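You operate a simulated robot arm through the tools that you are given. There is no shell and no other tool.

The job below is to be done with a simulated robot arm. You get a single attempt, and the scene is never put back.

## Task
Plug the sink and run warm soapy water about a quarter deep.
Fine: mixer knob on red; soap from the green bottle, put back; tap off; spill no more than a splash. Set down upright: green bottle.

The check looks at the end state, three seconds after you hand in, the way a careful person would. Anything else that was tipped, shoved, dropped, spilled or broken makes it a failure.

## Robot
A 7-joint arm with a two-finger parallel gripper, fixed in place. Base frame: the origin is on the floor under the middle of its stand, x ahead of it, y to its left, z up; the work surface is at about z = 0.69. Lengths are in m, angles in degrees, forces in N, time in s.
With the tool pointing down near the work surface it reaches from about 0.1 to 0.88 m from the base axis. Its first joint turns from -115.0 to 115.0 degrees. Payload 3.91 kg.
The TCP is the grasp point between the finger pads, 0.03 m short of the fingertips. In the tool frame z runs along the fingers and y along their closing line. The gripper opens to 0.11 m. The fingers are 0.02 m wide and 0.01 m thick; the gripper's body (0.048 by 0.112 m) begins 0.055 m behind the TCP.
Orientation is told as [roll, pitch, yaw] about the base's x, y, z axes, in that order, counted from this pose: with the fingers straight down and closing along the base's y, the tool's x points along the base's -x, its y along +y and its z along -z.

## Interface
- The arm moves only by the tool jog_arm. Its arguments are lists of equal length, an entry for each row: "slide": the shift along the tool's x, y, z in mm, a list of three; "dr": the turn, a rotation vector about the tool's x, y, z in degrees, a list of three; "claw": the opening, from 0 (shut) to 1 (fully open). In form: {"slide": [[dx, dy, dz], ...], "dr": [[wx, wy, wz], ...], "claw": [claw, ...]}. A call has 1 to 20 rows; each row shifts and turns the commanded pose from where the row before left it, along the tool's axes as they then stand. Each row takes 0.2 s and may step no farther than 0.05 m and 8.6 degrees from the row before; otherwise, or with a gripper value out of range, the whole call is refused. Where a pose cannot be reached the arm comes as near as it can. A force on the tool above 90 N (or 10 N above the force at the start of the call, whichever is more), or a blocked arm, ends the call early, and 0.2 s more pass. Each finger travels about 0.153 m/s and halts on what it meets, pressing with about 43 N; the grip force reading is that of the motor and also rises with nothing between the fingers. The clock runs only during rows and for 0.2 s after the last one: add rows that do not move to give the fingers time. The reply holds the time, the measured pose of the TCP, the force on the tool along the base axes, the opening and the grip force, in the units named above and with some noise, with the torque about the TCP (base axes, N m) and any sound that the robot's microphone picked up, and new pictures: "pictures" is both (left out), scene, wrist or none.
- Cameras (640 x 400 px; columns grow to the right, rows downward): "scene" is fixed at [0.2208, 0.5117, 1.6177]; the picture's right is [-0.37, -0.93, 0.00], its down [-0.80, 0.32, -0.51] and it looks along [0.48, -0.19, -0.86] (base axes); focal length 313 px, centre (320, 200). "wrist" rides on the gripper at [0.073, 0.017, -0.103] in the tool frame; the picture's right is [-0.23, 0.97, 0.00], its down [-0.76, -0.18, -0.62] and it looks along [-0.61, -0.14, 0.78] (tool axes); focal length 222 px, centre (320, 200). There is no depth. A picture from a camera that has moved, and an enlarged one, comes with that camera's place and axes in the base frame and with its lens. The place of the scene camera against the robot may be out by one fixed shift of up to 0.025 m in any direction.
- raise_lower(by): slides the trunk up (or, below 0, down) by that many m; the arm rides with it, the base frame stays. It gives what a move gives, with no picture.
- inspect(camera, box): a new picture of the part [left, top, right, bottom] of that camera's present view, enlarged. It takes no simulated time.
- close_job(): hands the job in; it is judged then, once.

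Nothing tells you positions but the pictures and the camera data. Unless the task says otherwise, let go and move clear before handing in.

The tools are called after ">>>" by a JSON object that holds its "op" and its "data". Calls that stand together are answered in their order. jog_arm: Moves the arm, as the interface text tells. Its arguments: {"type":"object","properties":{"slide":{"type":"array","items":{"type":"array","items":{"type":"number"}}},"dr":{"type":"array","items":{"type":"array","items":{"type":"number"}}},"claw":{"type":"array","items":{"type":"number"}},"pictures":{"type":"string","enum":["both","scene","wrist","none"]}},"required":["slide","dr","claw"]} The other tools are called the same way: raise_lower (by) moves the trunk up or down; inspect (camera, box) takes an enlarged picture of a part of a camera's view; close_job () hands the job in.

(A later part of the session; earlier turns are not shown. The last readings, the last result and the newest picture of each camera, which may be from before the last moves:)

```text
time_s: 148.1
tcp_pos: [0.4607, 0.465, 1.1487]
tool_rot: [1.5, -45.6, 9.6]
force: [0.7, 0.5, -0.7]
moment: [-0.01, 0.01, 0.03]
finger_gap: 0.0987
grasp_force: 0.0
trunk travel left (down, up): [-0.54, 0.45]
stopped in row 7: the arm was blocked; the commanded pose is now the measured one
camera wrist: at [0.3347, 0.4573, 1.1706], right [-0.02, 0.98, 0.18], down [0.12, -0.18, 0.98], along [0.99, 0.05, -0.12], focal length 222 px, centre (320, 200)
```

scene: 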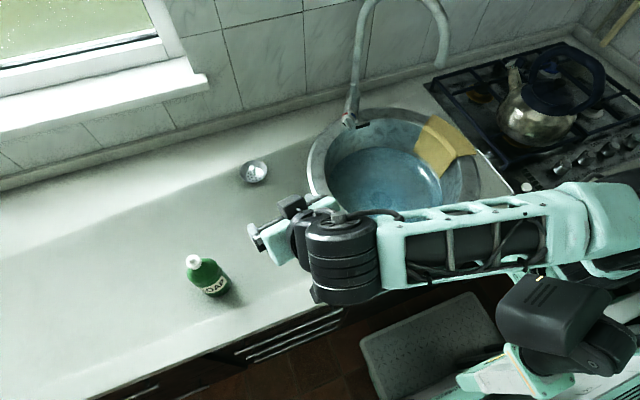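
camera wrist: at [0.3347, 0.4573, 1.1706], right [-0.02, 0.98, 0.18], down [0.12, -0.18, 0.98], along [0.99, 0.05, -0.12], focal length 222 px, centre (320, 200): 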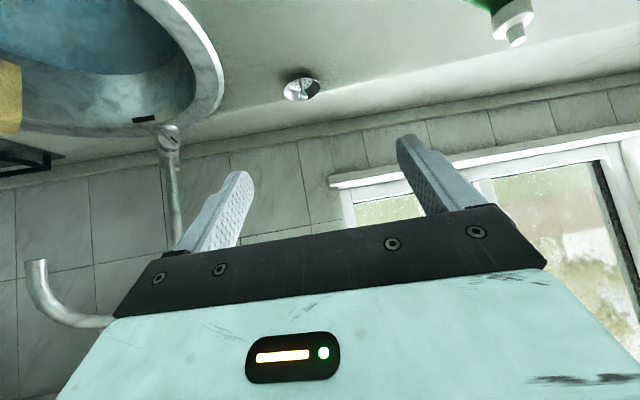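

Blocked again near the end of that swing, always when the hand points well to the right of the forearm. A straighter approach, with the hand pointing radially outward toward the bottle, should keep the wrist joints neutral, so I yaw the tool further left to point at the bottle.

>>> {"op": "jog_arm", "data": {"slide": [[0, 0, 0], [0, 0, 0], [0, 0, 0], [0, 0, 0], [0, 0, 0], [0, 0, 0], [0, 0, 0], [0, 0, 0]], "dr": [[-5.1, 0, -5.1], [-5.1, 0, -5.1], [-5.1, 0, -5.1], [-5.1, 0, -5.1], [-5.1, 0, -5.1], [-5.1, 0, -5.1], [-5.1, 0, -5.1], [0, 0, 0]], "claw": [0.9, 0.9, 0.9, 0.9, 0.9, 0.9, 0.9, 0.9]}}

```text
time_s: 149.9
tcp_pos: [0.459, 0.4665, 1.1481]
tool_rot: [0.4, -46.1, 61.3]
force: [0.0, 1.5, 0.9]
moment: [0.02, 0.03, 0.01]
finger_gap: 0.0991
grasp_force: 0.0
trunk travel left (down, up): [-0.54, 0.45]
camera wrist: at [0.3835, 0.3643, 1.1675], right [-0.78, 0.6, 0.17], down [0.2, -0.02, 0.98], along [0.59, 0.8, -0.11], focal length 222 px, centre (320, 200)
```

scene: 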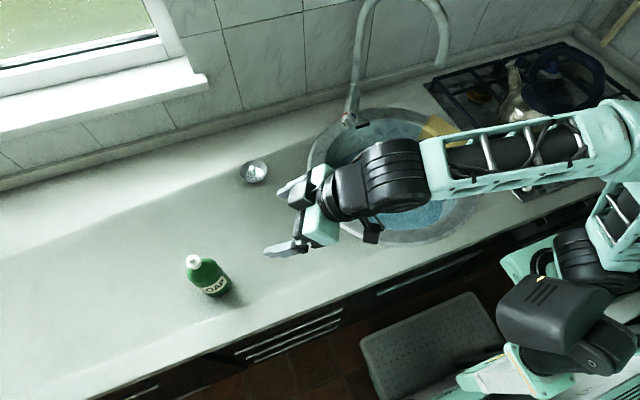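
wrist: 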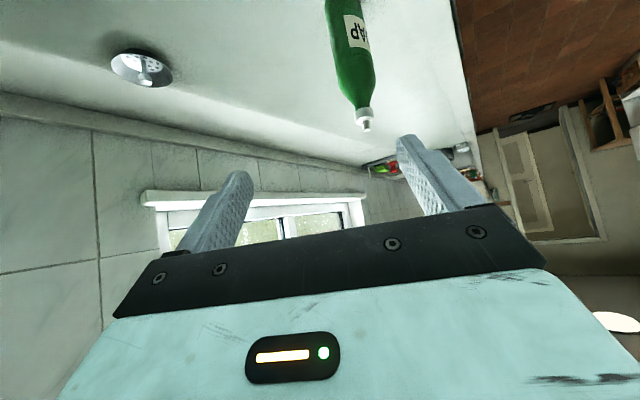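

The radial pose works well and the bottle is in view. I enlarge it to get its shape and position.

>>> {"op": "inspect", "data": {"camera": "wrist", "box": [300, 0, 420, 140]}}

>>> {"op": "inspect", "data": {"camera": "scene", "box": [160, 230, 260, 310]}}

```text
2.86 times, centred on (360, 70) of wrist
camera zoom: at [0.3835, 0.3643, 1.1675], right [-0.78, 0.6, 0.17], down [0.2, -0.02, 0.98], along [0.59, 0.8, -0.11], focal length 635 px, centre (206, 571)
```

zoom: 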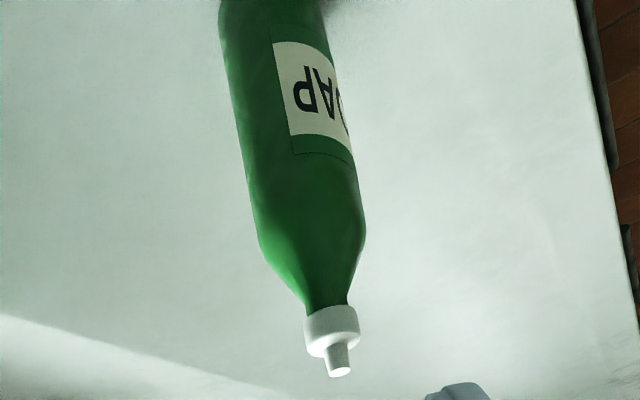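

```text
5.00 times, centred on (210, 270) of scene
camera zoom: at [0.2208, 0.5117, 1.6177], right [-0.37, -0.93, 0.0], down [-0.8, 0.32, -0.51], along [0.48, -0.19, -0.86], focal length 1564 px, centre (870, -150)
```

zoom: 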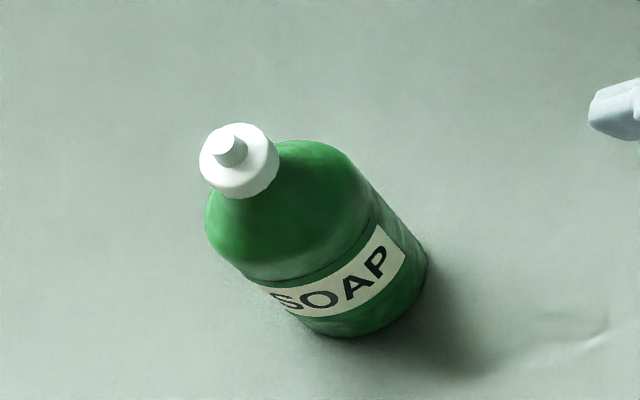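

The bottle stands at about (0.50, 0.663), its body about 55–60 mm across up to z≈0.97, with the nozzle at 1.04. For a good wrist bend I lift the hand and lower the trunk further.

>>> {"op": "jog_arm", "data": {"slide": [[-28.8, 0, -27.7], [-28.8, 0, -27.7], [-28.8, 0, -27.7], [0, 0, 0]], "dr": [[0, 0, 0], [0, 0, 0], [0, 0, 0], [0, 0, 0]], "claw": [0.9, 0.9, 0.9, 0.9], "pictures": "none"}}

>>> {"op": "raise_lower", "data": {"by": -0.22}}

>>> {"op": "inspect", "data": {"camera": "scene", "box": [0, 0, 640, 400]}}

```text
time_s: 150.9
tcp_pos: [0.4591, 0.4677, 1.2661]
tool_rot: [0.3, -46.1, 61.3]
force: [-0.2, 0.7, 0.3]
moment: [0.0, -0.01, 0.05]
finger_gap: 0.0989
grasp_force: 0.1
trunk travel left (down, up): [-0.54, 0.45]
```

```text
time_s: 153.2
tcp_pos: [0.4594, 0.4671, 1.0457]
tool_rot: [0.3, -46.1, 61.3]
force: [-0.7, 0.1, -0.5]
moment: [-0.01, 0.02, -0.02]
finger_gap: 0.0987
grasp_force: 0.0
trunk travel left (down, up): [-0.32, 0.67]
```

```text
1.00 times, centred on (320, 200) of scene (not enlarged: the box is as wide or as high as the picture)
camera zoom: at [0.2208, 0.5117, 1.6177], right [-0.37, -0.93, 0.0], down [-0.8, 0.32, -0.51], along [0.48, -0.19, -0.86], focal length 313 px, centre (320, 200)
```

zoom: 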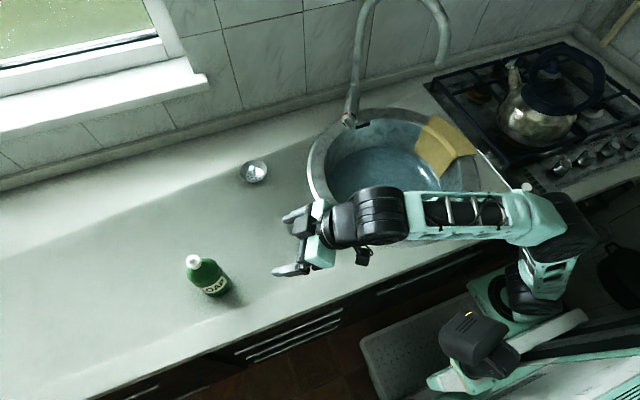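

The posture is good, with the hand pointing at the bottle. I tilt a bit more toward horizontal and go to a pre-grasp point about 11 cm short of the bottle at body height.

>>> {"op": "jog_arm", "data": {"slide": [[0, 0, 0], [0, 0, 0], [12.5, 14.7, 29.7], [12.5, 14.7, 29.7], [12.5, 14.7, 29.7], [12.5, 14.7, 29.7], [0, 0, 0]], "dr": [[0, -8, 0], [0, -8, 0], [0, 0, 0], [0, 0, 0], [0, 0, 0], [0, 0, 0], [0, 0, 0]], "claw": [0.9, 0.9, 0.9, 0.9, 0.9, 0.9, 0.9]}}

```text
time_s: 154.8
tcp_pos: [0.4464, 0.569, 0.946]
tool_rot: [0.4, -62.1, 61.1]
force: [-0.6, -0.3, 0.0]
moment: [-0.01, -0.01, -0.01]
finger_gap: 0.0991
grasp_force: 0.1
trunk travel left (down, up): [-0.32, 0.67]
camera wrist: at [0.3709, 0.4661, 0.931], right [-0.8, 0.56, 0.2], down [0.07, -0.26, 0.96], along [0.59, 0.79, 0.17], focal length 222 px, centre (320, 200)
```

scene: 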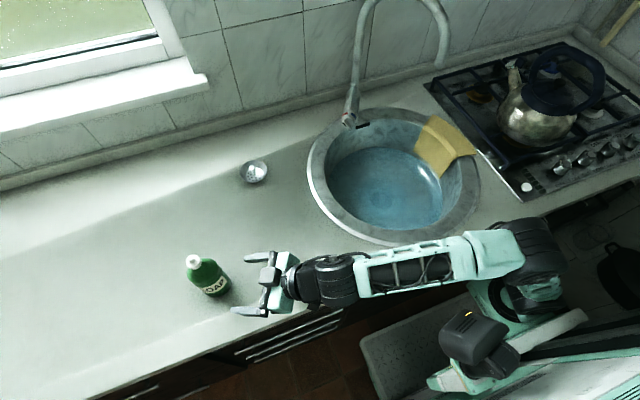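
wrist: 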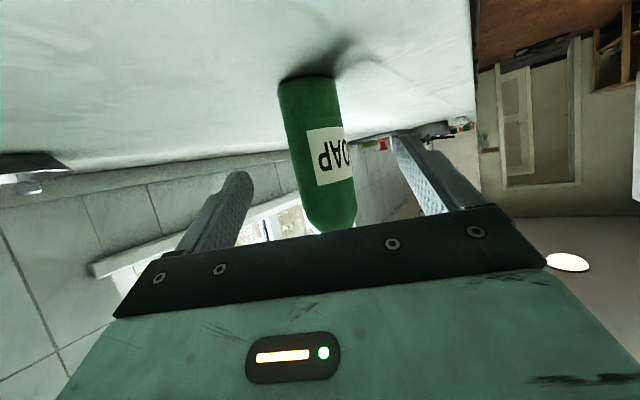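

The bottle is centred between the open fingers. I move in horizontally to straddle its body.

>>> {"op": "jog_arm", "data": {"slide": [[-15.1, -1.3, 32.7], [-15.1, -1.3, 32.7], [0, 0, 0]], "dr": [[0, 0, 0], [0, 0, 0], [0, 0, 0]], "claw": [0.9, 0.9, 0.9]}}

```text
time_s: 155.7
tcp_pos: [0.4826, 0.6287, 0.9422]
tool_rot: [0.4, -62.0, 61.2]
force: [-0.6, -0.4, 0.0]
moment: [-0.02, 0.02, -0.02]
finger_gap: 0.099
grasp_force: 0.1
trunk travel left (down, up): [-0.32, 0.67]
camera wrist: at [0.408, 0.5268, 0.9273], right [-0.8, 0.56, 0.2], down [0.07, -0.26, 0.96], along [0.59, 0.79, 0.17], focal length 222 px, centre (320, 200)
```

scene: 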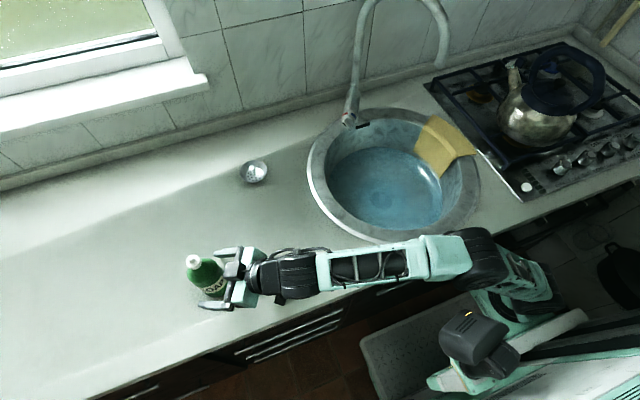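
wrist: 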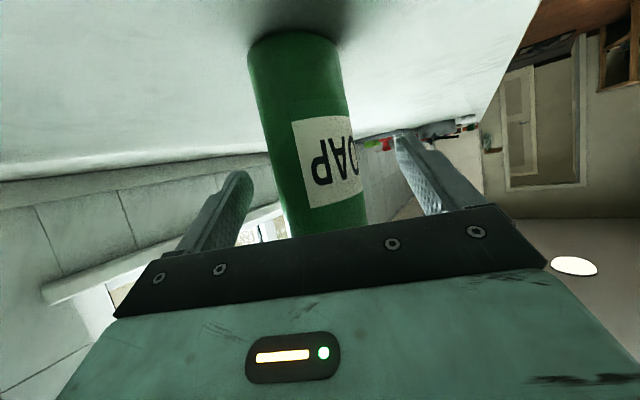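

Still well centred. I advance the last 4 cm and close gently on the body.

>>> {"op": "jog_arm", "data": {"slide": [[-8, -0.5, 17], [-8, -0.5, 17], [0, 0, 0], [0, 0, 0], [0, 0, 0], [0, 0, 0], [0, 0, 0]], "dr": [[0, 0, 0], [0, 0, 0], [0, 0, 0], [0, 0, 0], [0, 0, 0], [0, 0, 0], [0, 0, 0]], "claw": [0.9, 0.9, 0.8, 0.65, 0.5, 0.4, 0.4]}}

```text
time_s: 157.2
tcp_pos: [0.4998, 0.6609, 0.9389]
tool_rot: [0.3, -62.1, 61.1]
force: [0.5, 0.3, 0.9]
moment: [0.06, -0.02, 0.01]
finger_gap: 0.0507
grasp_force: 43.2
trunk travel left (down, up): [-0.32, 0.67]
camera wrist: at [0.4251, 0.5583, 0.9254], right [-0.8, 0.56, 0.2], down [0.07, -0.26, 0.96], along [0.59, 0.79, 0.17], focal length 222 px, centre (320, 200)
```

scene: 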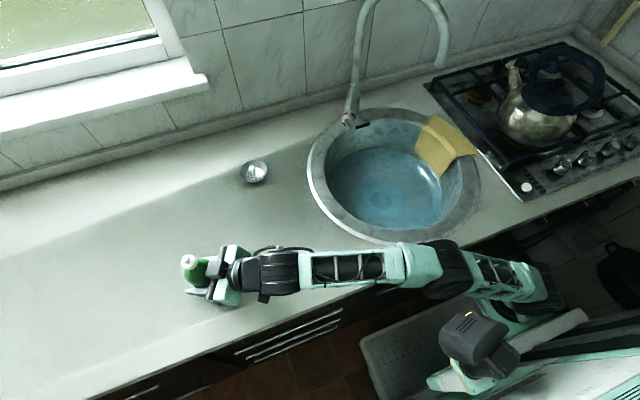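
wrist: 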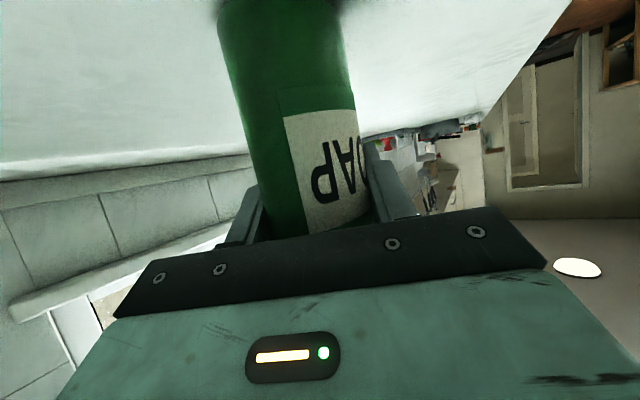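

The bottle is held (gap 51 mm, grip steady). I lift it straight up 15 cm.

>>> {"op": "jog_arm", "data": {"slide": [[-17, 0, -9], [-33, 0, -17.5], [-33, 0, -17.5], [-33, 0, -17.5], [-17, 0, -9], [0, 0, 0]], "dr": [[0, 0, 0], [0, 0, 0], [0, 0, 0], [0, 0, 0], [0, 0, 0], [0, 0, 0]], "claw": [0.35, 0.35, 0.35, 0.35, 0.35, 0.35]}}

```text
time_s: 158.7
tcp_pos: [0.5002, 0.6124, 1.0414]
tool_rot: [0.4, -62.0, 61.2]
force: [0.4, 0.8, -3.2]
moment: [0.05, 0.0, 0.01]
finger_gap: 0.0491
grasp_force: 43.1
out of reach, approached as far as the arm can: row 2, 3, 4, 5
trunk travel left (down, up): [-0.32, 0.67]
camera wrist: at [0.4244, 0.5106, 1.0268], right [-0.8, 0.56, 0.2], down [0.07, -0.26, 0.96], along [0.59, 0.79, 0.17], focal length 222 px, centre (320, 200)
```

scene: 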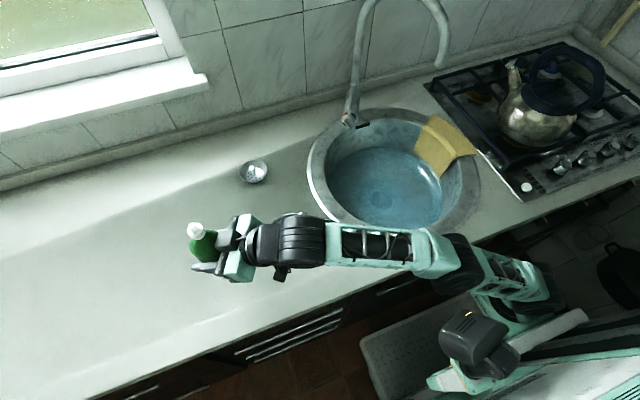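
wrist: 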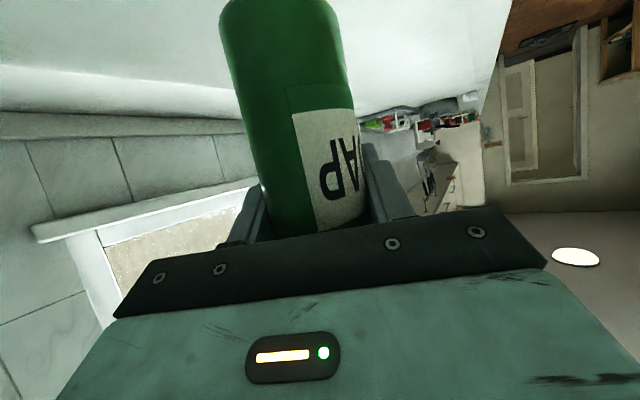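

The bottle is up and upright, though the arm is at full stretch here. I pull it in toward the robot before swinging it toward the sink.

>>> {"op": "jog_arm", "data": {"slide": [[18.7, 0, -35.3], [18.7, 0, -35.3], [18.7, 0, -35.3], [0, 0, 0]], "dr": [[0, 0, 0], [0, 0, 0], [0, 0, 0], [0, 0, 0]], "claw": [0.35, 0.35, 0.35, 0.35]}}

```text
time_s: 159.7
tcp_pos: [0.4415, 0.5086, 1.0414]
tool_rot: [0.5, -62.0, 61.0]
force: [0.3, -0.5, -1.7]
moment: [0.05, 0.0, 0.0]
finger_gap: 0.0488
grasp_force: 43.4
trunk travel left (down, up): [-0.32, 0.67]
camera wrist: at [0.3663, 0.4054, 1.0268], right [-0.8, 0.56, 0.2], down [0.07, -0.26, 0.96], along [0.59, 0.79, 0.17], focal length 222 px, centre (320, 200)
```

scene: 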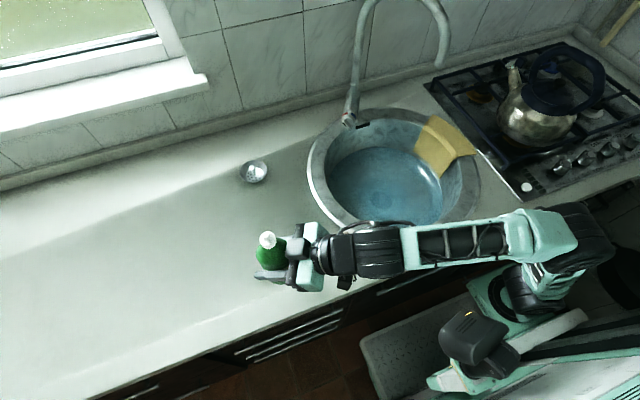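
wrist: 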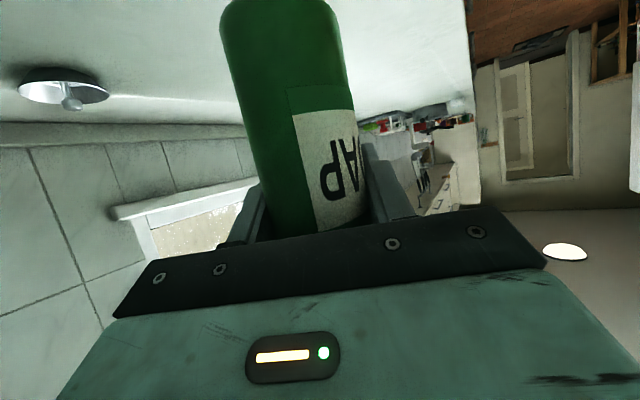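

The bottle is upright and within comfortable reach. I swing it toward the sink while turning the hand to point forward, in two stages.

>>> {"op": "jog_arm", "data": {"slide": [[10.7, -35.1, -25.6], [9.2, -37.4, -22.7], [7.6, -39.4, -19.7], [5.9, -41.1, -16.5], [0, 0, 0]], "dr": [[4.53, 0, 2.4], [4.53, 0, 2.4], [4.53, 0, 2.4], [4.53, 0, 2.4], [0, 0, 0]], "claw": [0.35, 0.35, 0.35, 0.35, 0.35], "pictures": "scene"}}

```text
time_s: 160.8
tcp_pos: [0.5124, 0.3444, 1.0514]
tool_rot: [0.4, -62.0, 40.7]
force: [-0.7, -0.9, -2.5]
moment: [0.02, -0.03, -0.01]
finger_gap: 0.0489
grasp_force: 43.0
trunk travel left (down, up): [-0.32, 0.67]
```

scene: 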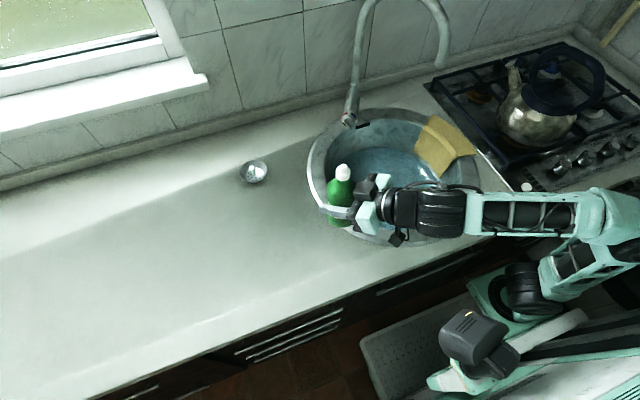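

Going smoothly. Second stage of the swing, to the near-left part of the sink.

>>> {"op": "jog_arm", "data": {"slide": [[4.1, -42.5, -13.1], [2.3, -43.5, -9.8], [0.5, -44.2, -6.3], [-1.4, -44.5, -2.7], [0, 0, 0]], "dr": [[4.53, 0, 2.4], [4.53, 0, 2.4], [4.53, 0, 2.4], [4.53, 0, 2.4], [0, 0, 0]], "claw": [0.35, 0.35, 0.35, 0.35, 0.35]}}

```text
time_s: 162.1
tcp_pos: [0.583, 0.1787, 1.0618]
tool_rot: [0.3, -61.9, 20.2]
force: [0.5, -1.0, -3.2]
moment: [0.01, -0.03, -0.01]
finger_gap: 0.0489
grasp_force: 42.4
trunk travel left (down, up): [-0.32, 0.67]
camera wrist: at [0.4596, 0.1514, 1.0472], right [-0.24, 0.95, 0.2], down [-0.12, -0.23, 0.96], along [0.96, 0.21, 0.17], focal length 222 px, centre (320, 200)
```

scene: 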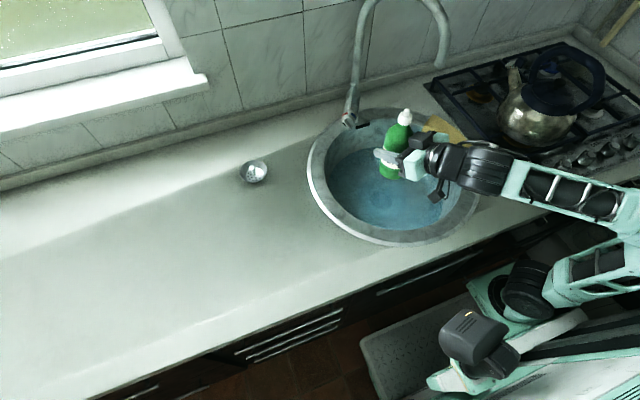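
wrist: 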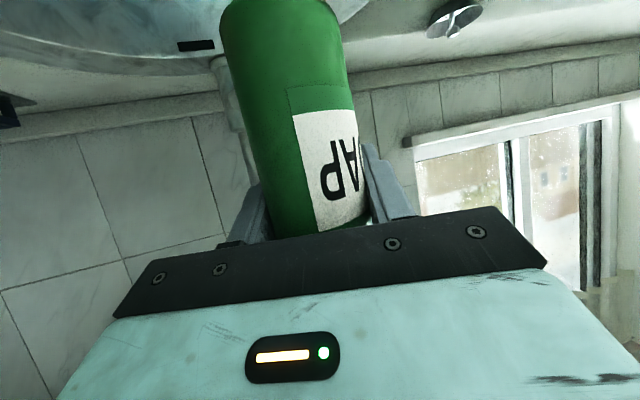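

The bottle hangs upright over the left-centre of the bowl. I start rolling the wrist so the nozzle tips toward the bowl's centre, checking that the arm follows.

>>> {"op": "jog_arm", "data": {"slide": [[0, 0, 0], [0, 0, 0], [0, 0, 0], [0, 0, 0], [0, 0, 0], [0, 0, 0]], "dr": [[0, 0, 8], [0, 0, 8], [0, 0, 8], [0, 0, 8], [0, 0, 8], [0, 0, 0]], "claw": [0.35, 0.35, 0.35, 0.35, 0.35, 0.35]}}

```text
time_s: 163.4
tcp_pos: [0.5834, 0.1808, 1.0617]
tool_rot: [50.4, -42.4, -40.3]
force: [0.3, -0.3, -3.2]
moment: [0.03, 0.0, -0.01]
finger_gap: 0.049
grasp_force: 43.3
trunk travel left (down, up): [-0.32, 0.67]
camera wrist: at [0.4568, 0.196, 1.0715], right [0.14, 0.69, 0.71], down [-0.09, -0.7, 0.71], along [0.99, -0.17, -0.04], focal length 222 px, centre (320, 200)
```

scene: 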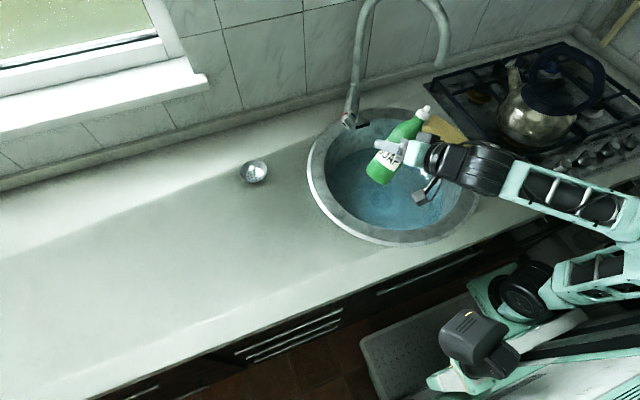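
wrist: 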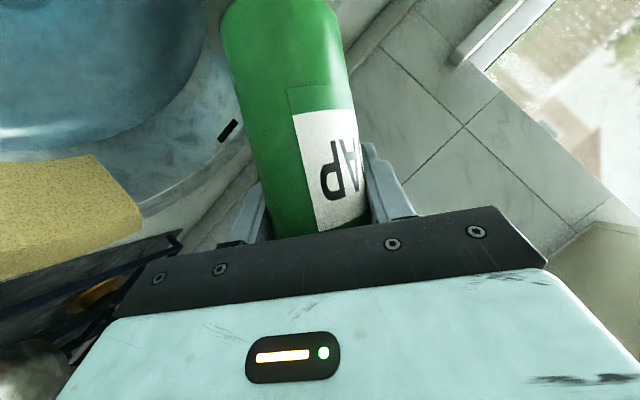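

The roll is tracking perfectly with the TCP fixed. I continue to about 80°.

>>> {"op": "jog_arm", "data": {"slide": [[0, 0, 0], [0, 0, 0], [0, 0, 0], [0, 0, 0], [0, 0, 0], [0, 0, 0]], "dr": [[0, 0, 8], [0, 0, 8], [0, 0, 8], [0, 0, 8], [0, 0, 8], [0, 0, 0]], "claw": [0.35, 0.35, 0.35, 0.35, 0.35, 0.35], "pictures": "scene"}}

>>> {"op": "inspect", "data": {"camera": "scene", "box": [320, 60, 480, 220]}}

```text
time_s: 164.8
tcp_pos: [0.5826, 0.1796, 1.0617]
tool_rot: [61.6, -8.7, -64.7]
force: [0.2, 0.4, -2.9]
moment: [-0.03, -0.05, 0.02]
finger_gap: 0.0486
grasp_force: 43.0
trunk travel left (down, up): [-0.32, 0.67]
```

scene: 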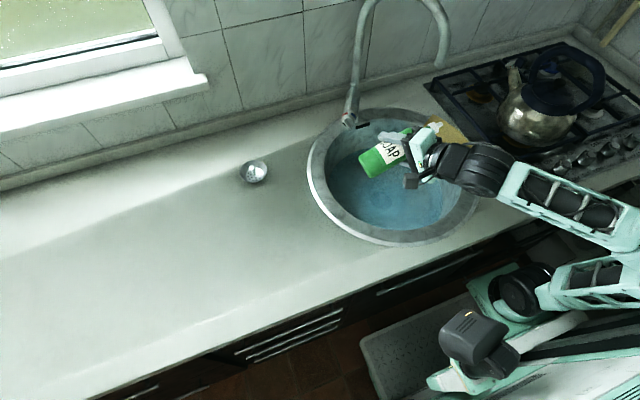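

```text
2.50 times, centred on (400, 140) of scene
camera zoom: at [0.2208, 0.5117, 1.6177], right [-0.37, -0.93, 0.0], down [-0.8, 0.32, -0.51], along [0.48, -0.19, -0.86], focal length 782 px, centre (120, 350)
```

zoom: 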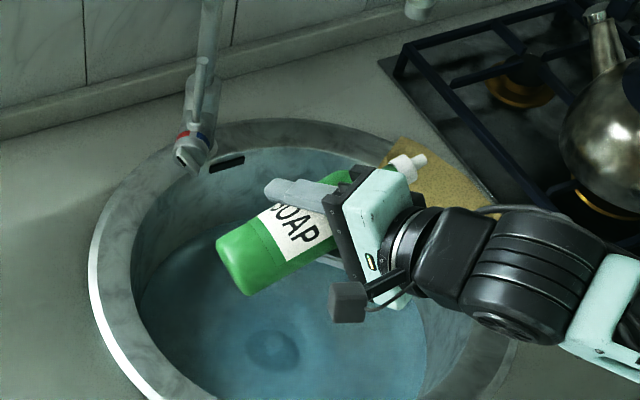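

About 69° of tilt, nozzle inside the bowl outline. I continue the roll in steps.

>>> {"op": "jog_arm", "data": {"slide": [[-5, 0, 5], [-5, 0, 5], [0, 0, 0], [0, 0, 0], [0, 0, 0]], "dr": [[0, 0, 8], [0, 0, 8], [0, 0, 8], [0, 0, 8], [0, 0, 0]], "claw": [0.35, 0.35, 0.35, 0.35, 0.35], "pictures": "scene"}}

>>> {"op": "inspect", "data": {"camera": "scene", "box": [320, 60, 480, 220]}}

```text
time_s: 166.1
tcp_pos: [0.6061, 0.162, 1.0496]
tool_rot: [58.3, 21.1, -80.3]
force: [-0.4, -1.2, -2.7]
moment: [0.02, 0.01, 0.0]
finger_gap: 0.0488
grasp_force: 42.7
trunk travel left (down, up): [-0.32, 0.67]
```

scene: 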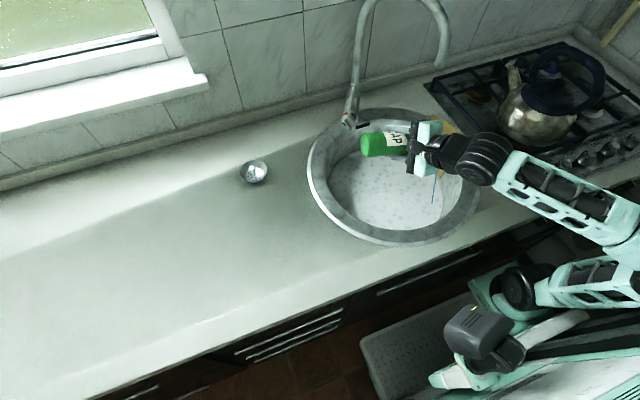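

```text
2.50 times, centred on (400, 140) of scene
camera zoom: at [0.2208, 0.5117, 1.6177], right [-0.37, -0.93, 0.0], down [-0.8, 0.32, -0.51], along [0.48, -0.19, -0.86], focal length 782 px, centre (120, 350)
```

zoom: 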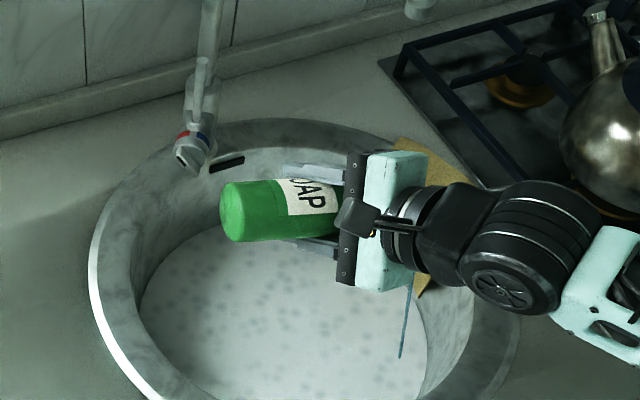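

Soap is pouring into the water and it has already gone foamy. That's enough, so I roll the bottle back upright.

>>> {"op": "jog_arm", "data": {"slide": [[0, 0, 0], [0, 0, 0], [0, 0, 0], [0, 0, 0], [0, 0, 0], [0, 0, 0]], "dr": [[0, 0, -8.5], [0, 0, -8.5], [0, 0, -8.5], [0, 0, -8.5], [0, 0, -8.5], [0, 0, -8.5]], "claw": [0.35, 0.35, 0.35, 0.35, 0.35, 0.35], "pictures": "scene"}}

>>> {"op": "inspect", "data": {"camera": "scene", "box": [320, 60, 480, 220]}}

```text
time_s: 167.4
tcp_pos: [0.6057, 0.1651, 1.049]
tool_rot: [57.9, -24.1, -54.7]
force: [-0.3, 0.3, -3.4]
moment: [0.0, -0.02, -0.03]
finger_gap: 0.0485
grasp_force: 43.2
trunk travel left (down, up): [-0.32, 0.67]
```

scene: 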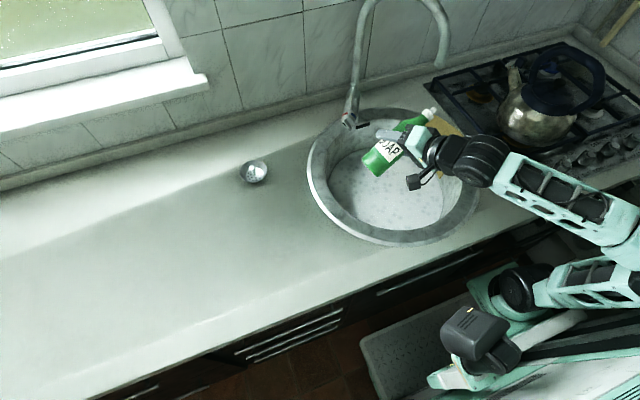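

```text
2.50 times, centred on (400, 140) of scene
camera zoom: at [0.2208, 0.5117, 1.6177], right [-0.37, -0.93, 0.0], down [-0.8, 0.32, -0.51], along [0.48, -0.19, -0.86], focal length 782 px, centre (120, 350)
```

zoom: 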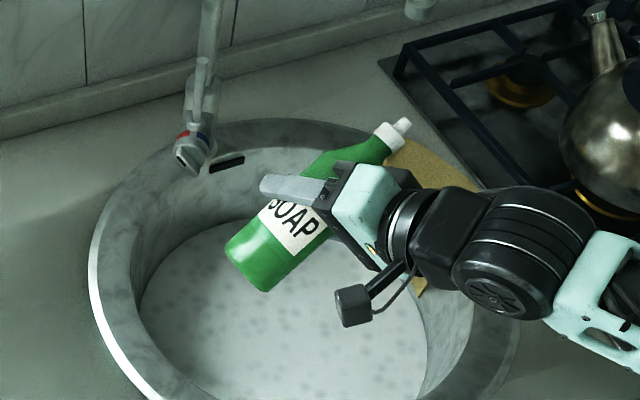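

Pouring has stopped. I roll back the remaining 61° to upright.

>>> {"op": "jog_arm", "data": {"slide": [[0, 0, 0], [0, 0, 0], [0, 0, 0], [0, 0, 0], [0, 0, 0], [0, 0, 0], [0, 0, 0], [0, 0, 0], [0, 0, 0]], "dr": [[0, 0, -8], [0, 0, -8], [0, 0, -8], [0, 0, -8], [0, 0, -8], [0, 0, -8], [0, 0, -8], [0, 0, -5], [0, 0, 0]], "claw": [0.35, 0.35, 0.35, 0.35, 0.35, 0.35, 0.35, 0.35, 0.35]}}

```text
time_s: 169.4
tcp_pos: [0.5941, 0.1739, 1.0571]
tool_rot: [0.1, -62.0, 20.5]
force: [-0.3, -0.2, -3.1]
moment: [-0.01, -0.01, 0.0]
finger_gap: 0.0488
grasp_force: 42.9
trunk travel left (down, up): [-0.32, 0.67]
camera wrist: at [0.4718, 0.145, 1.0423], right [-0.24, 0.95, 0.2], down [-0.12, -0.23, 0.97], along [0.96, 0.21, 0.17], focal length 222 px, centre (320, 200)
```

scene: 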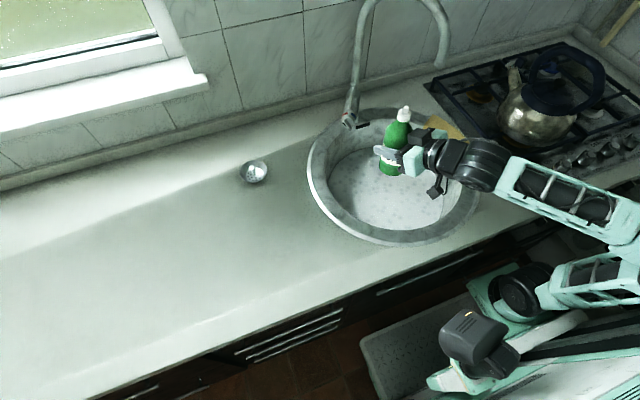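
wrist: 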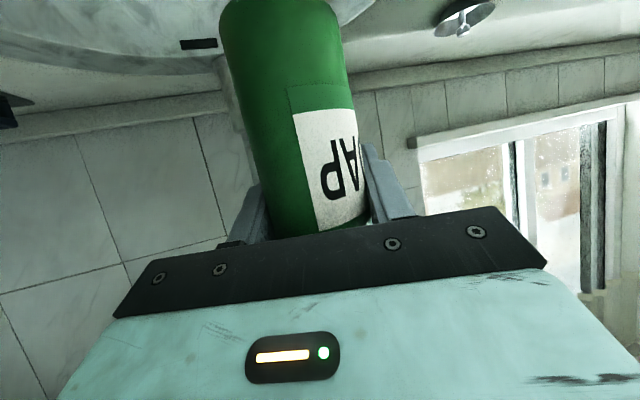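

The bottle is upright and the water is soapy. I carry it back along the reverse path toward its original place.

>>> {"op": "jog_arm", "data": {"slide": [[1.5, 45.8, -2.9], [-0.4, 45.9, 0.7], [-2.3, 45.7, 4.3], [-4.2, 45.1, 7.9], [-6, 44.1, 11.4], [-7.8, 42.8, 14.7], [-9.6, 41.1, 18.1], [-11.3, 39.2, 21.2], [0, 0, 0]], "dr": [[-4.49, 0, -2.38], [-4.49, 0, -2.38], [-4.49, 0, -2.38], [-4.49, 0, -2.38], [-4.49, 0, -2.38], [-4.49, 0, -2.38], [-4.49, 0, -2.38], [-4.49, 0, -2.38], [0, 0, 0]], "claw": [0.35, 0.35, 0.35, 0.35, 0.35, 0.35, 0.35, 0.35, 0.35]}}

```text
time_s: 171.4
tcp_pos: [0.4451, 0.5074, 1.0578]
tool_rot: [0.4, -62.0, 60.8]
force: [-0.3, -1.0, -3.2]
moment: [0.06, 0.01, -0.03]
finger_gap: 0.0487
grasp_force: 43.1
trunk travel left (down, up): [-0.32, 0.67]
camera wrist: at [0.3691, 0.4055, 1.0423], right [-0.8, 0.56, 0.2], down [0.07, -0.26, 0.96], along [0.6, 0.79, 0.17], focal length 222 px, centre (320, 200)
```

scene: 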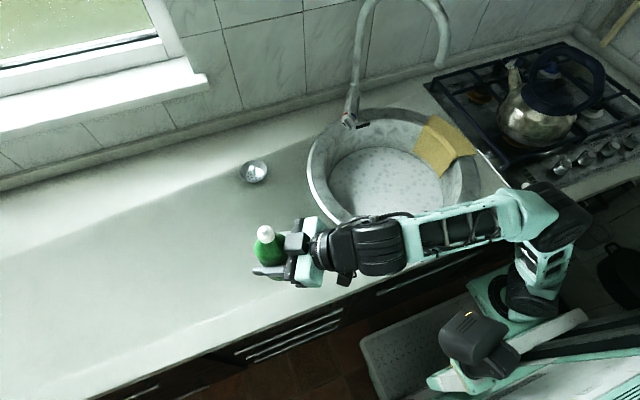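
wrist: 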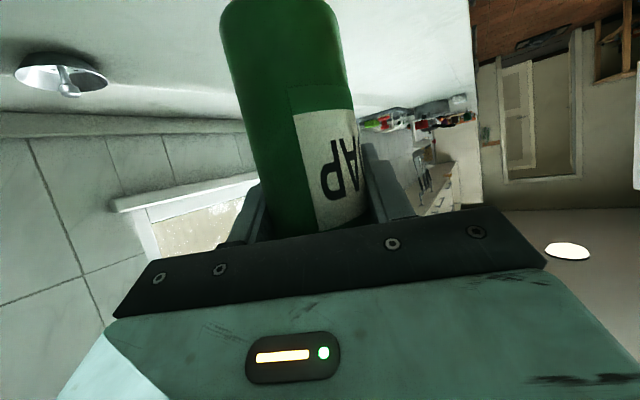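

I lower it to just above counter height and then move it out to its original spot.

>>> {"op": "jog_arm", "data": {"slide": [[28, 0, 14.8], [28, 0, 14.8], [27, 0, 14.4], [-18.9, 6.8, 35.5], [-18.9, 6.8, 35.5], [-18.9, 6.8, 35.5], [-18.7, 6.7, 35.4], [0, 0, 0]], "dr": [[0, 0, 0], [0, 0, 0], [0, 0, 0], [0, 0, 0], [0, 0, 0], [0, 0, 0], [0, 0, 0], [0, 0, 0]], "claw": [0.35, 0.35, 0.35, 0.35, 0.35, 0.35, 0.35, 0.35]}}

```text
time_s: 173.2
tcp_pos: [0.4959, 0.6592, 0.9644]
tool_rot: [0.3, -62.0, 61.0]
force: [0.4, -0.1, -2.2]
moment: [0.01, 0.02, -0.02]
finger_gap: 0.0487
grasp_force: 42.9
trunk travel left (down, up): [-0.32, 0.67]
camera wrist: at [0.4202, 0.5578, 0.9487], right [-0.8, 0.56, 0.2], down [0.07, -0.25, 0.96], along [0.59, 0.79, 0.17], focal length 222 px, centre (320, 200)
```

scene: 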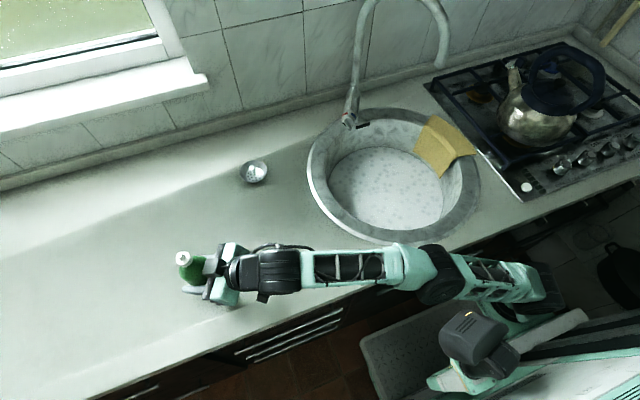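
wrist: 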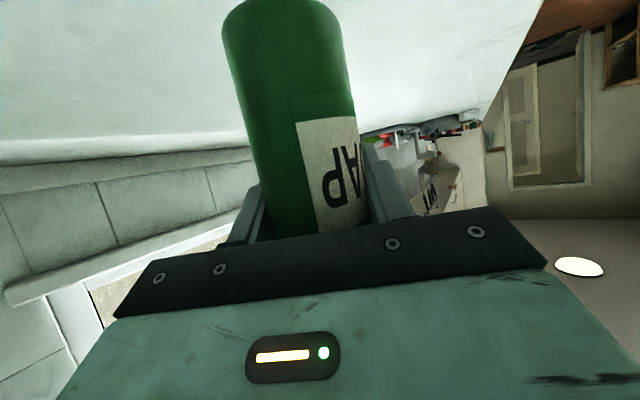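

Directly above its original spot, still upright. I lower 2 cm, then the last millimetres while watching the force.

>>> {"op": "jog_arm", "data": {"slide": [[8, -1.3, 6.2], [8.1, -1.3, 6.2], [0, 0, 0]], "dr": [[0, 0, 0], [0, 0, 0], [0, 0, 0]], "claw": [0.35, 0.35, 0.35], "pictures": "none"}}

>>> {"op": "jog_arm", "data": {"slide": [[1.8, 0, 0.9], [0, 0, 0]], "dr": [[0, 0, 0], [0, 0, 0]], "claw": [0.35, 0.35], "pictures": "none"}}

>>> {"op": "jog_arm", "data": {"slide": [[1.8, 0, 0.9], [0, 0, 0]], "dr": [[0, 0, 0], [0, 0, 0]], "claw": [0.35, 0.35], "pictures": "none"}}

```text
time_s: 174.1
tcp_pos: [0.5007, 0.6632, 0.9442]
tool_rot: [0.4, -62.1, 60.7]
force: [0.4, 1.1, -2.5]
moment: [0.01, 0.01, -0.01]
finger_gap: 0.049
grasp_force: 42.4
trunk travel left (down, up): [-0.32, 0.67]
```

```text
time_s: 174.7
tcp_pos: [0.5, 0.6641, 0.943]
tool_rot: [0.5, -61.9, 60.6]
force: [0.3, -0.1, -3.0]
moment: [0.02, -0.04, 0.01]
finger_gap: 0.0489
grasp_force: 43.0
trunk travel left (down, up): [-0.32, 0.67]
```

```text
time_s: 175.2
tcp_pos: [0.4998, 0.6635, 0.941]
tool_rot: [0.4, -62.1, 60.8]
force: [0.3, -0.1, -2.7]
moment: [0.01, 0.0, 0.02]
finger_gap: 0.0489
grasp_force: 42.8
trunk travel left (down, up): [-0.32, 0.67]
```

Still carrying the full weight (about -2.8 N). I continue down in 1–2 mm steps until it takes load.

>>> {"op": "jog_arm", "data": {"slide": [[1.3, 0, 0.7], [0, 0, 0]], "dr": [[0, 0, 0], [0, 0, 0]], "claw": [0.35, 0.35], "pictures": "none"}}

>>> {"op": "jog_arm", "data": {"slide": [[1.3, 0, 0.7], [0, 0, 0]], "dr": [[0, 0, 0], [0, 0, 0]], "claw": [0.35, 0.35], "pictures": "none"}}

>>> {"op": "inspect", "data": {"camera": "wrist", "box": [180, 0, 420, 150]}}

```text
time_s: 175.8
tcp_pos: [0.5001, 0.6651, 0.9402]
tool_rot: [0.5, -62.0, 60.9]
force: [-0.4, 0.2, -2.9]
moment: [0.02, -0.03, 0.0]
finger_gap: 0.0489
grasp_force: 43.2
trunk travel left (down, up): [-0.32, 0.67]
```

```text
time_s: 176.4
tcp_pos: [0.5004, 0.6637, 0.9381]
tool_rot: [0.5, -62.1, 60.9]
force: [0.6, 0.7, -0.6]
moment: [0.02, -0.04, 0.01]
finger_gap: 0.0489
grasp_force: 42.9
trunk travel left (down, up): [-0.32, 0.67]
```

```text
2.67 times, centred on (300, 75) of wrist
camera zoom: at [0.4246, 0.5618, 0.9231], right [-0.8, 0.56, 0.2], down [0.06, -0.26, 0.96], along [0.6, 0.79, 0.17], focal length 592 px, centre (373, 533)
```

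zoom: 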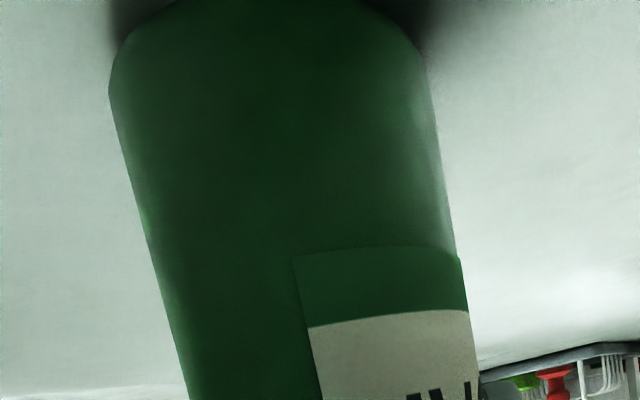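

The load dropped to about zero, so the base is touching. I add one more millimetre for a firm seat and check.

>>> {"op": "jog_arm", "data": {"slide": [[0.9, 0, 0.5], [0, 0, 0]], "dr": [[0, 0, 0], [0, 0, 0]], "claw": [0.35, 0.35], "pictures": "none"}}

```text
time_s: 177.1
tcp_pos: [0.5004, 0.6634, 0.9374]
tool_rot: [0.5, -62.1, 60.8]
force: [0.2, -0.3, 4.0]
moment: [0.18, -0.08, -0.01]
finger_gap: 0.0488
grasp_force: 42.5
trunk travel left (down, up): [-0.32, 0.67]
```

It is standing firmly (+4 N). I open the fingers gradually, then back straight out horizontally.

>>> {"op": "jog_arm", "data": {"slide": [[0, 0, 0], [0, 0, 0], [0, 0, 0], [0, 0, 0], [0, 0, 0], [0, 0, 0], [0, 0, 0]], "dr": [[0, 0, 0], [0, 0, 0], [0, 0, 0], [0, 0, 0], [0, 0, 0], [0, 0, 0], [0, 0, 0]], "claw": [0.48, 0.55, 0.65, 0.75, 0.85, 0.9, 0.9], "pictures": "wrist"}}

```text
time_s: 178.7
tcp_pos: [0.4997, 0.6652, 0.9362]
tool_rot: [0.3, -62.0, 60.8]
force: [0.0, -1.3, 0.3]
moment: [0.05, -0.01, -0.03]
finger_gap: 0.0989
grasp_force: 0.0
trunk travel left (down, up): [-0.32, 0.67]
camera wrist: at [0.4245, 0.5618, 0.9219], right [-0.8, 0.56, 0.2], down [0.06, -0.26, 0.96], along [0.6, 0.79, 0.17], focal length 222 px, centre (320, 200)
```

wrist: 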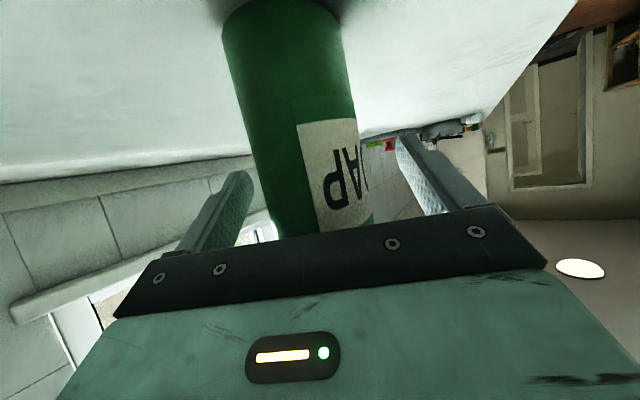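

The bottle stands free between the open fingers. I back straight out, away from it.

>>> {"op": "jog_arm", "data": {"slide": [[9.4, 0, -17.6], [18.8, 0, -35.3], [18.8, 0, -35.3], [18.8, 0, -35.3], [0, 0, 0]], "dr": [[0, 0, 0], [0, 0, 0], [0, 0, 0], [0, 0, 0], [0, 0, 0]], "claw": [0.9, 0.9, 0.9, 0.9, 0.9]}}

>>> {"op": "inspect", "data": {"camera": "scene", "box": [160, 230, 260, 310]}}

>>> {"op": "inspect", "data": {"camera": "scene", "box": [300, 0, 520, 250]}}

```text
time_s: 179.8
tcp_pos: [0.4334, 0.54, 0.9363]
tool_rot: [0.5, -62.0, 60.7]
force: [0.1, 0.6, 0.3]
moment: [0.0, -0.02, 0.0]
finger_gap: 0.0991
grasp_force: 0.0
trunk travel left (down, up): [-0.32, 0.67]
camera wrist: at [0.3569, 0.4384, 0.9214], right [-0.8, 0.56, 0.2], down [0.07, -0.26, 0.96], along [0.6, 0.78, 0.17], focal length 222 px, centre (320, 200)
```

scene: 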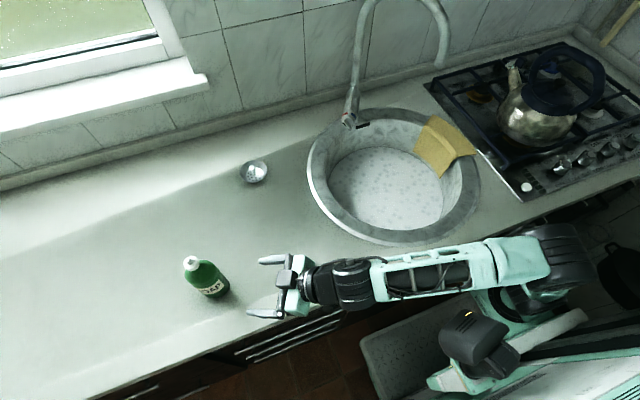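
wrist: 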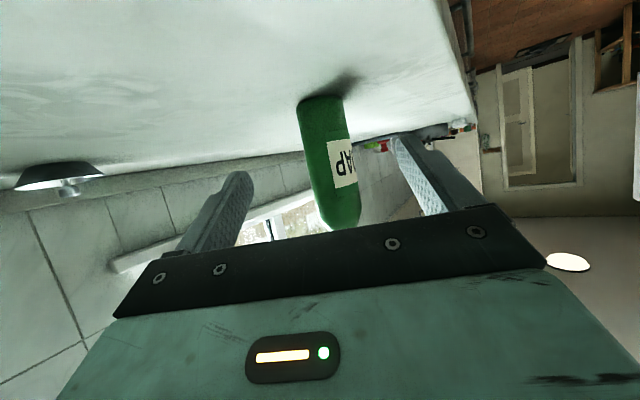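

```text
5.00 times, centred on (210, 270) of scene
camera zoom: at [0.2208, 0.5117, 1.6177], right [-0.37, -0.93, 0.0], down [-0.8, 0.32, -0.51], along [0.48, -0.19, -0.86], focal length 1564 px, centre (870, -150)
```

zoom: 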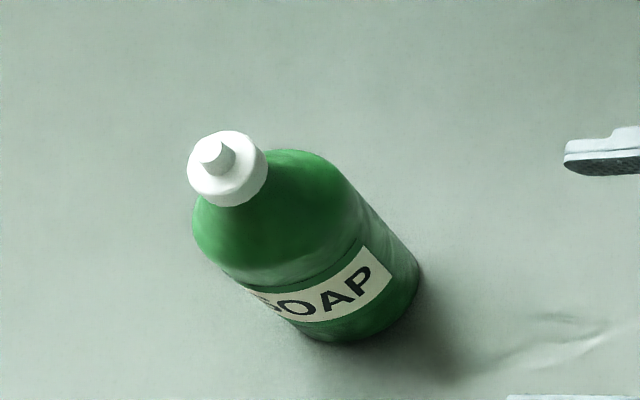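

```text
1.60 times, centred on (410, 125) of scene
camera zoom: at [0.2208, 0.5117, 1.6177], right [-0.37, -0.93, 0.0], down [-0.8, 0.32, -0.51], along [0.48, -0.19, -0.86], focal length 500 px, centre (176, 320)
```

zoom: 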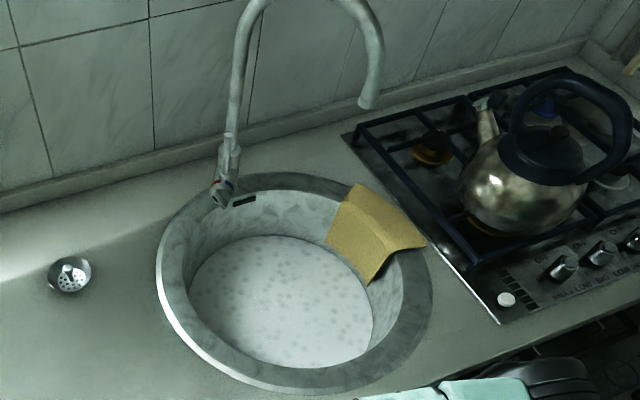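

The bottle stands upright at its original spot, the sink holds foamy water, and no stream is visible. I check the tap, mixer knob, spout outlet and counter closely for drips or splashes.

>>> {"op": "inspect", "data": {"camera": "scene", "box": [325, 80, 385, 135]}}

>>> {"op": "inspect", "data": {"camera": "scene", "box": [400, 30, 480, 110]}}

>>> {"op": "inspect", "data": {"camera": "scene", "box": [300, 100, 490, 250]}}

>>> {"op": "inspect", "data": {"camera": "scene", "box": [220, 130, 340, 260]}}

```text
7.27 times, centred on (355, 108) of scene
camera zoom: at [0.2208, 0.5117, 1.6177], right [-0.37, -0.93, 0.0], down [-0.8, 0.32, -0.51], along [0.48, -0.19, -0.86], focal length 2275 px, centre (66, 873)
```

zoom: 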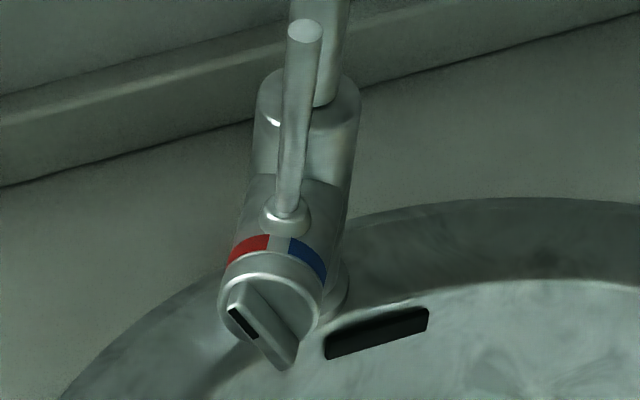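

```text
5.00 times, centred on (440, 70) of scene
camera zoom: at [0.2208, 0.5117, 1.6177], right [-0.37, -0.93, 0.0], down [-0.8, 0.32, -0.51], along [0.48, -0.19, -0.86], focal length 1564 px, centre (-280, 850)
```

zoom: 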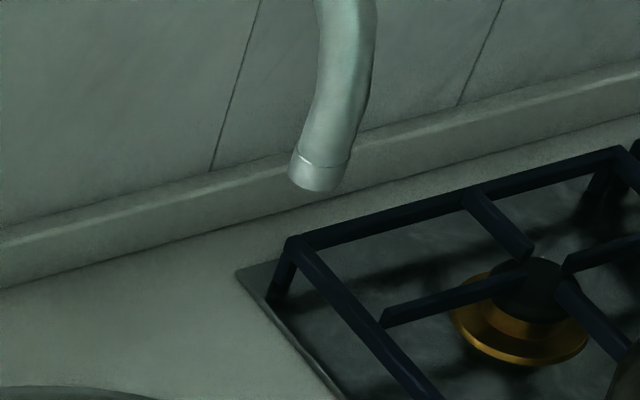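

```text
2.67 times, centred on (395, 175) of scene
camera zoom: at [0.2208, 0.5117, 1.6177], right [-0.37, -0.93, 0.0], down [-0.8, 0.32, -0.51], along [0.48, -0.19, -0.86], focal length 834 px, centre (120, 267)
```

zoom: 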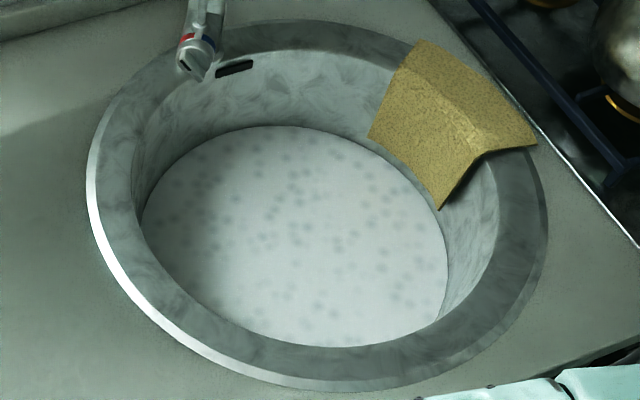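

```text
3.08 times, centred on (280, 195) of scene
camera zoom: at [0.2208, 0.5117, 1.6177], right [-0.37, -0.93, 0.0], down [-0.8, 0.32, -0.51], along [0.48, -0.19, -0.86], focal length 963 px, centre (443, 215)
```

zoom: 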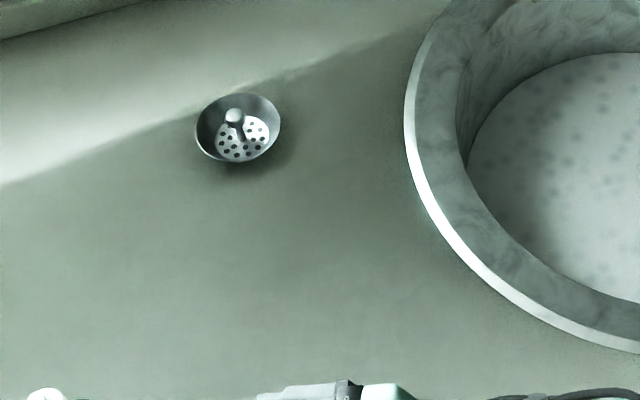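

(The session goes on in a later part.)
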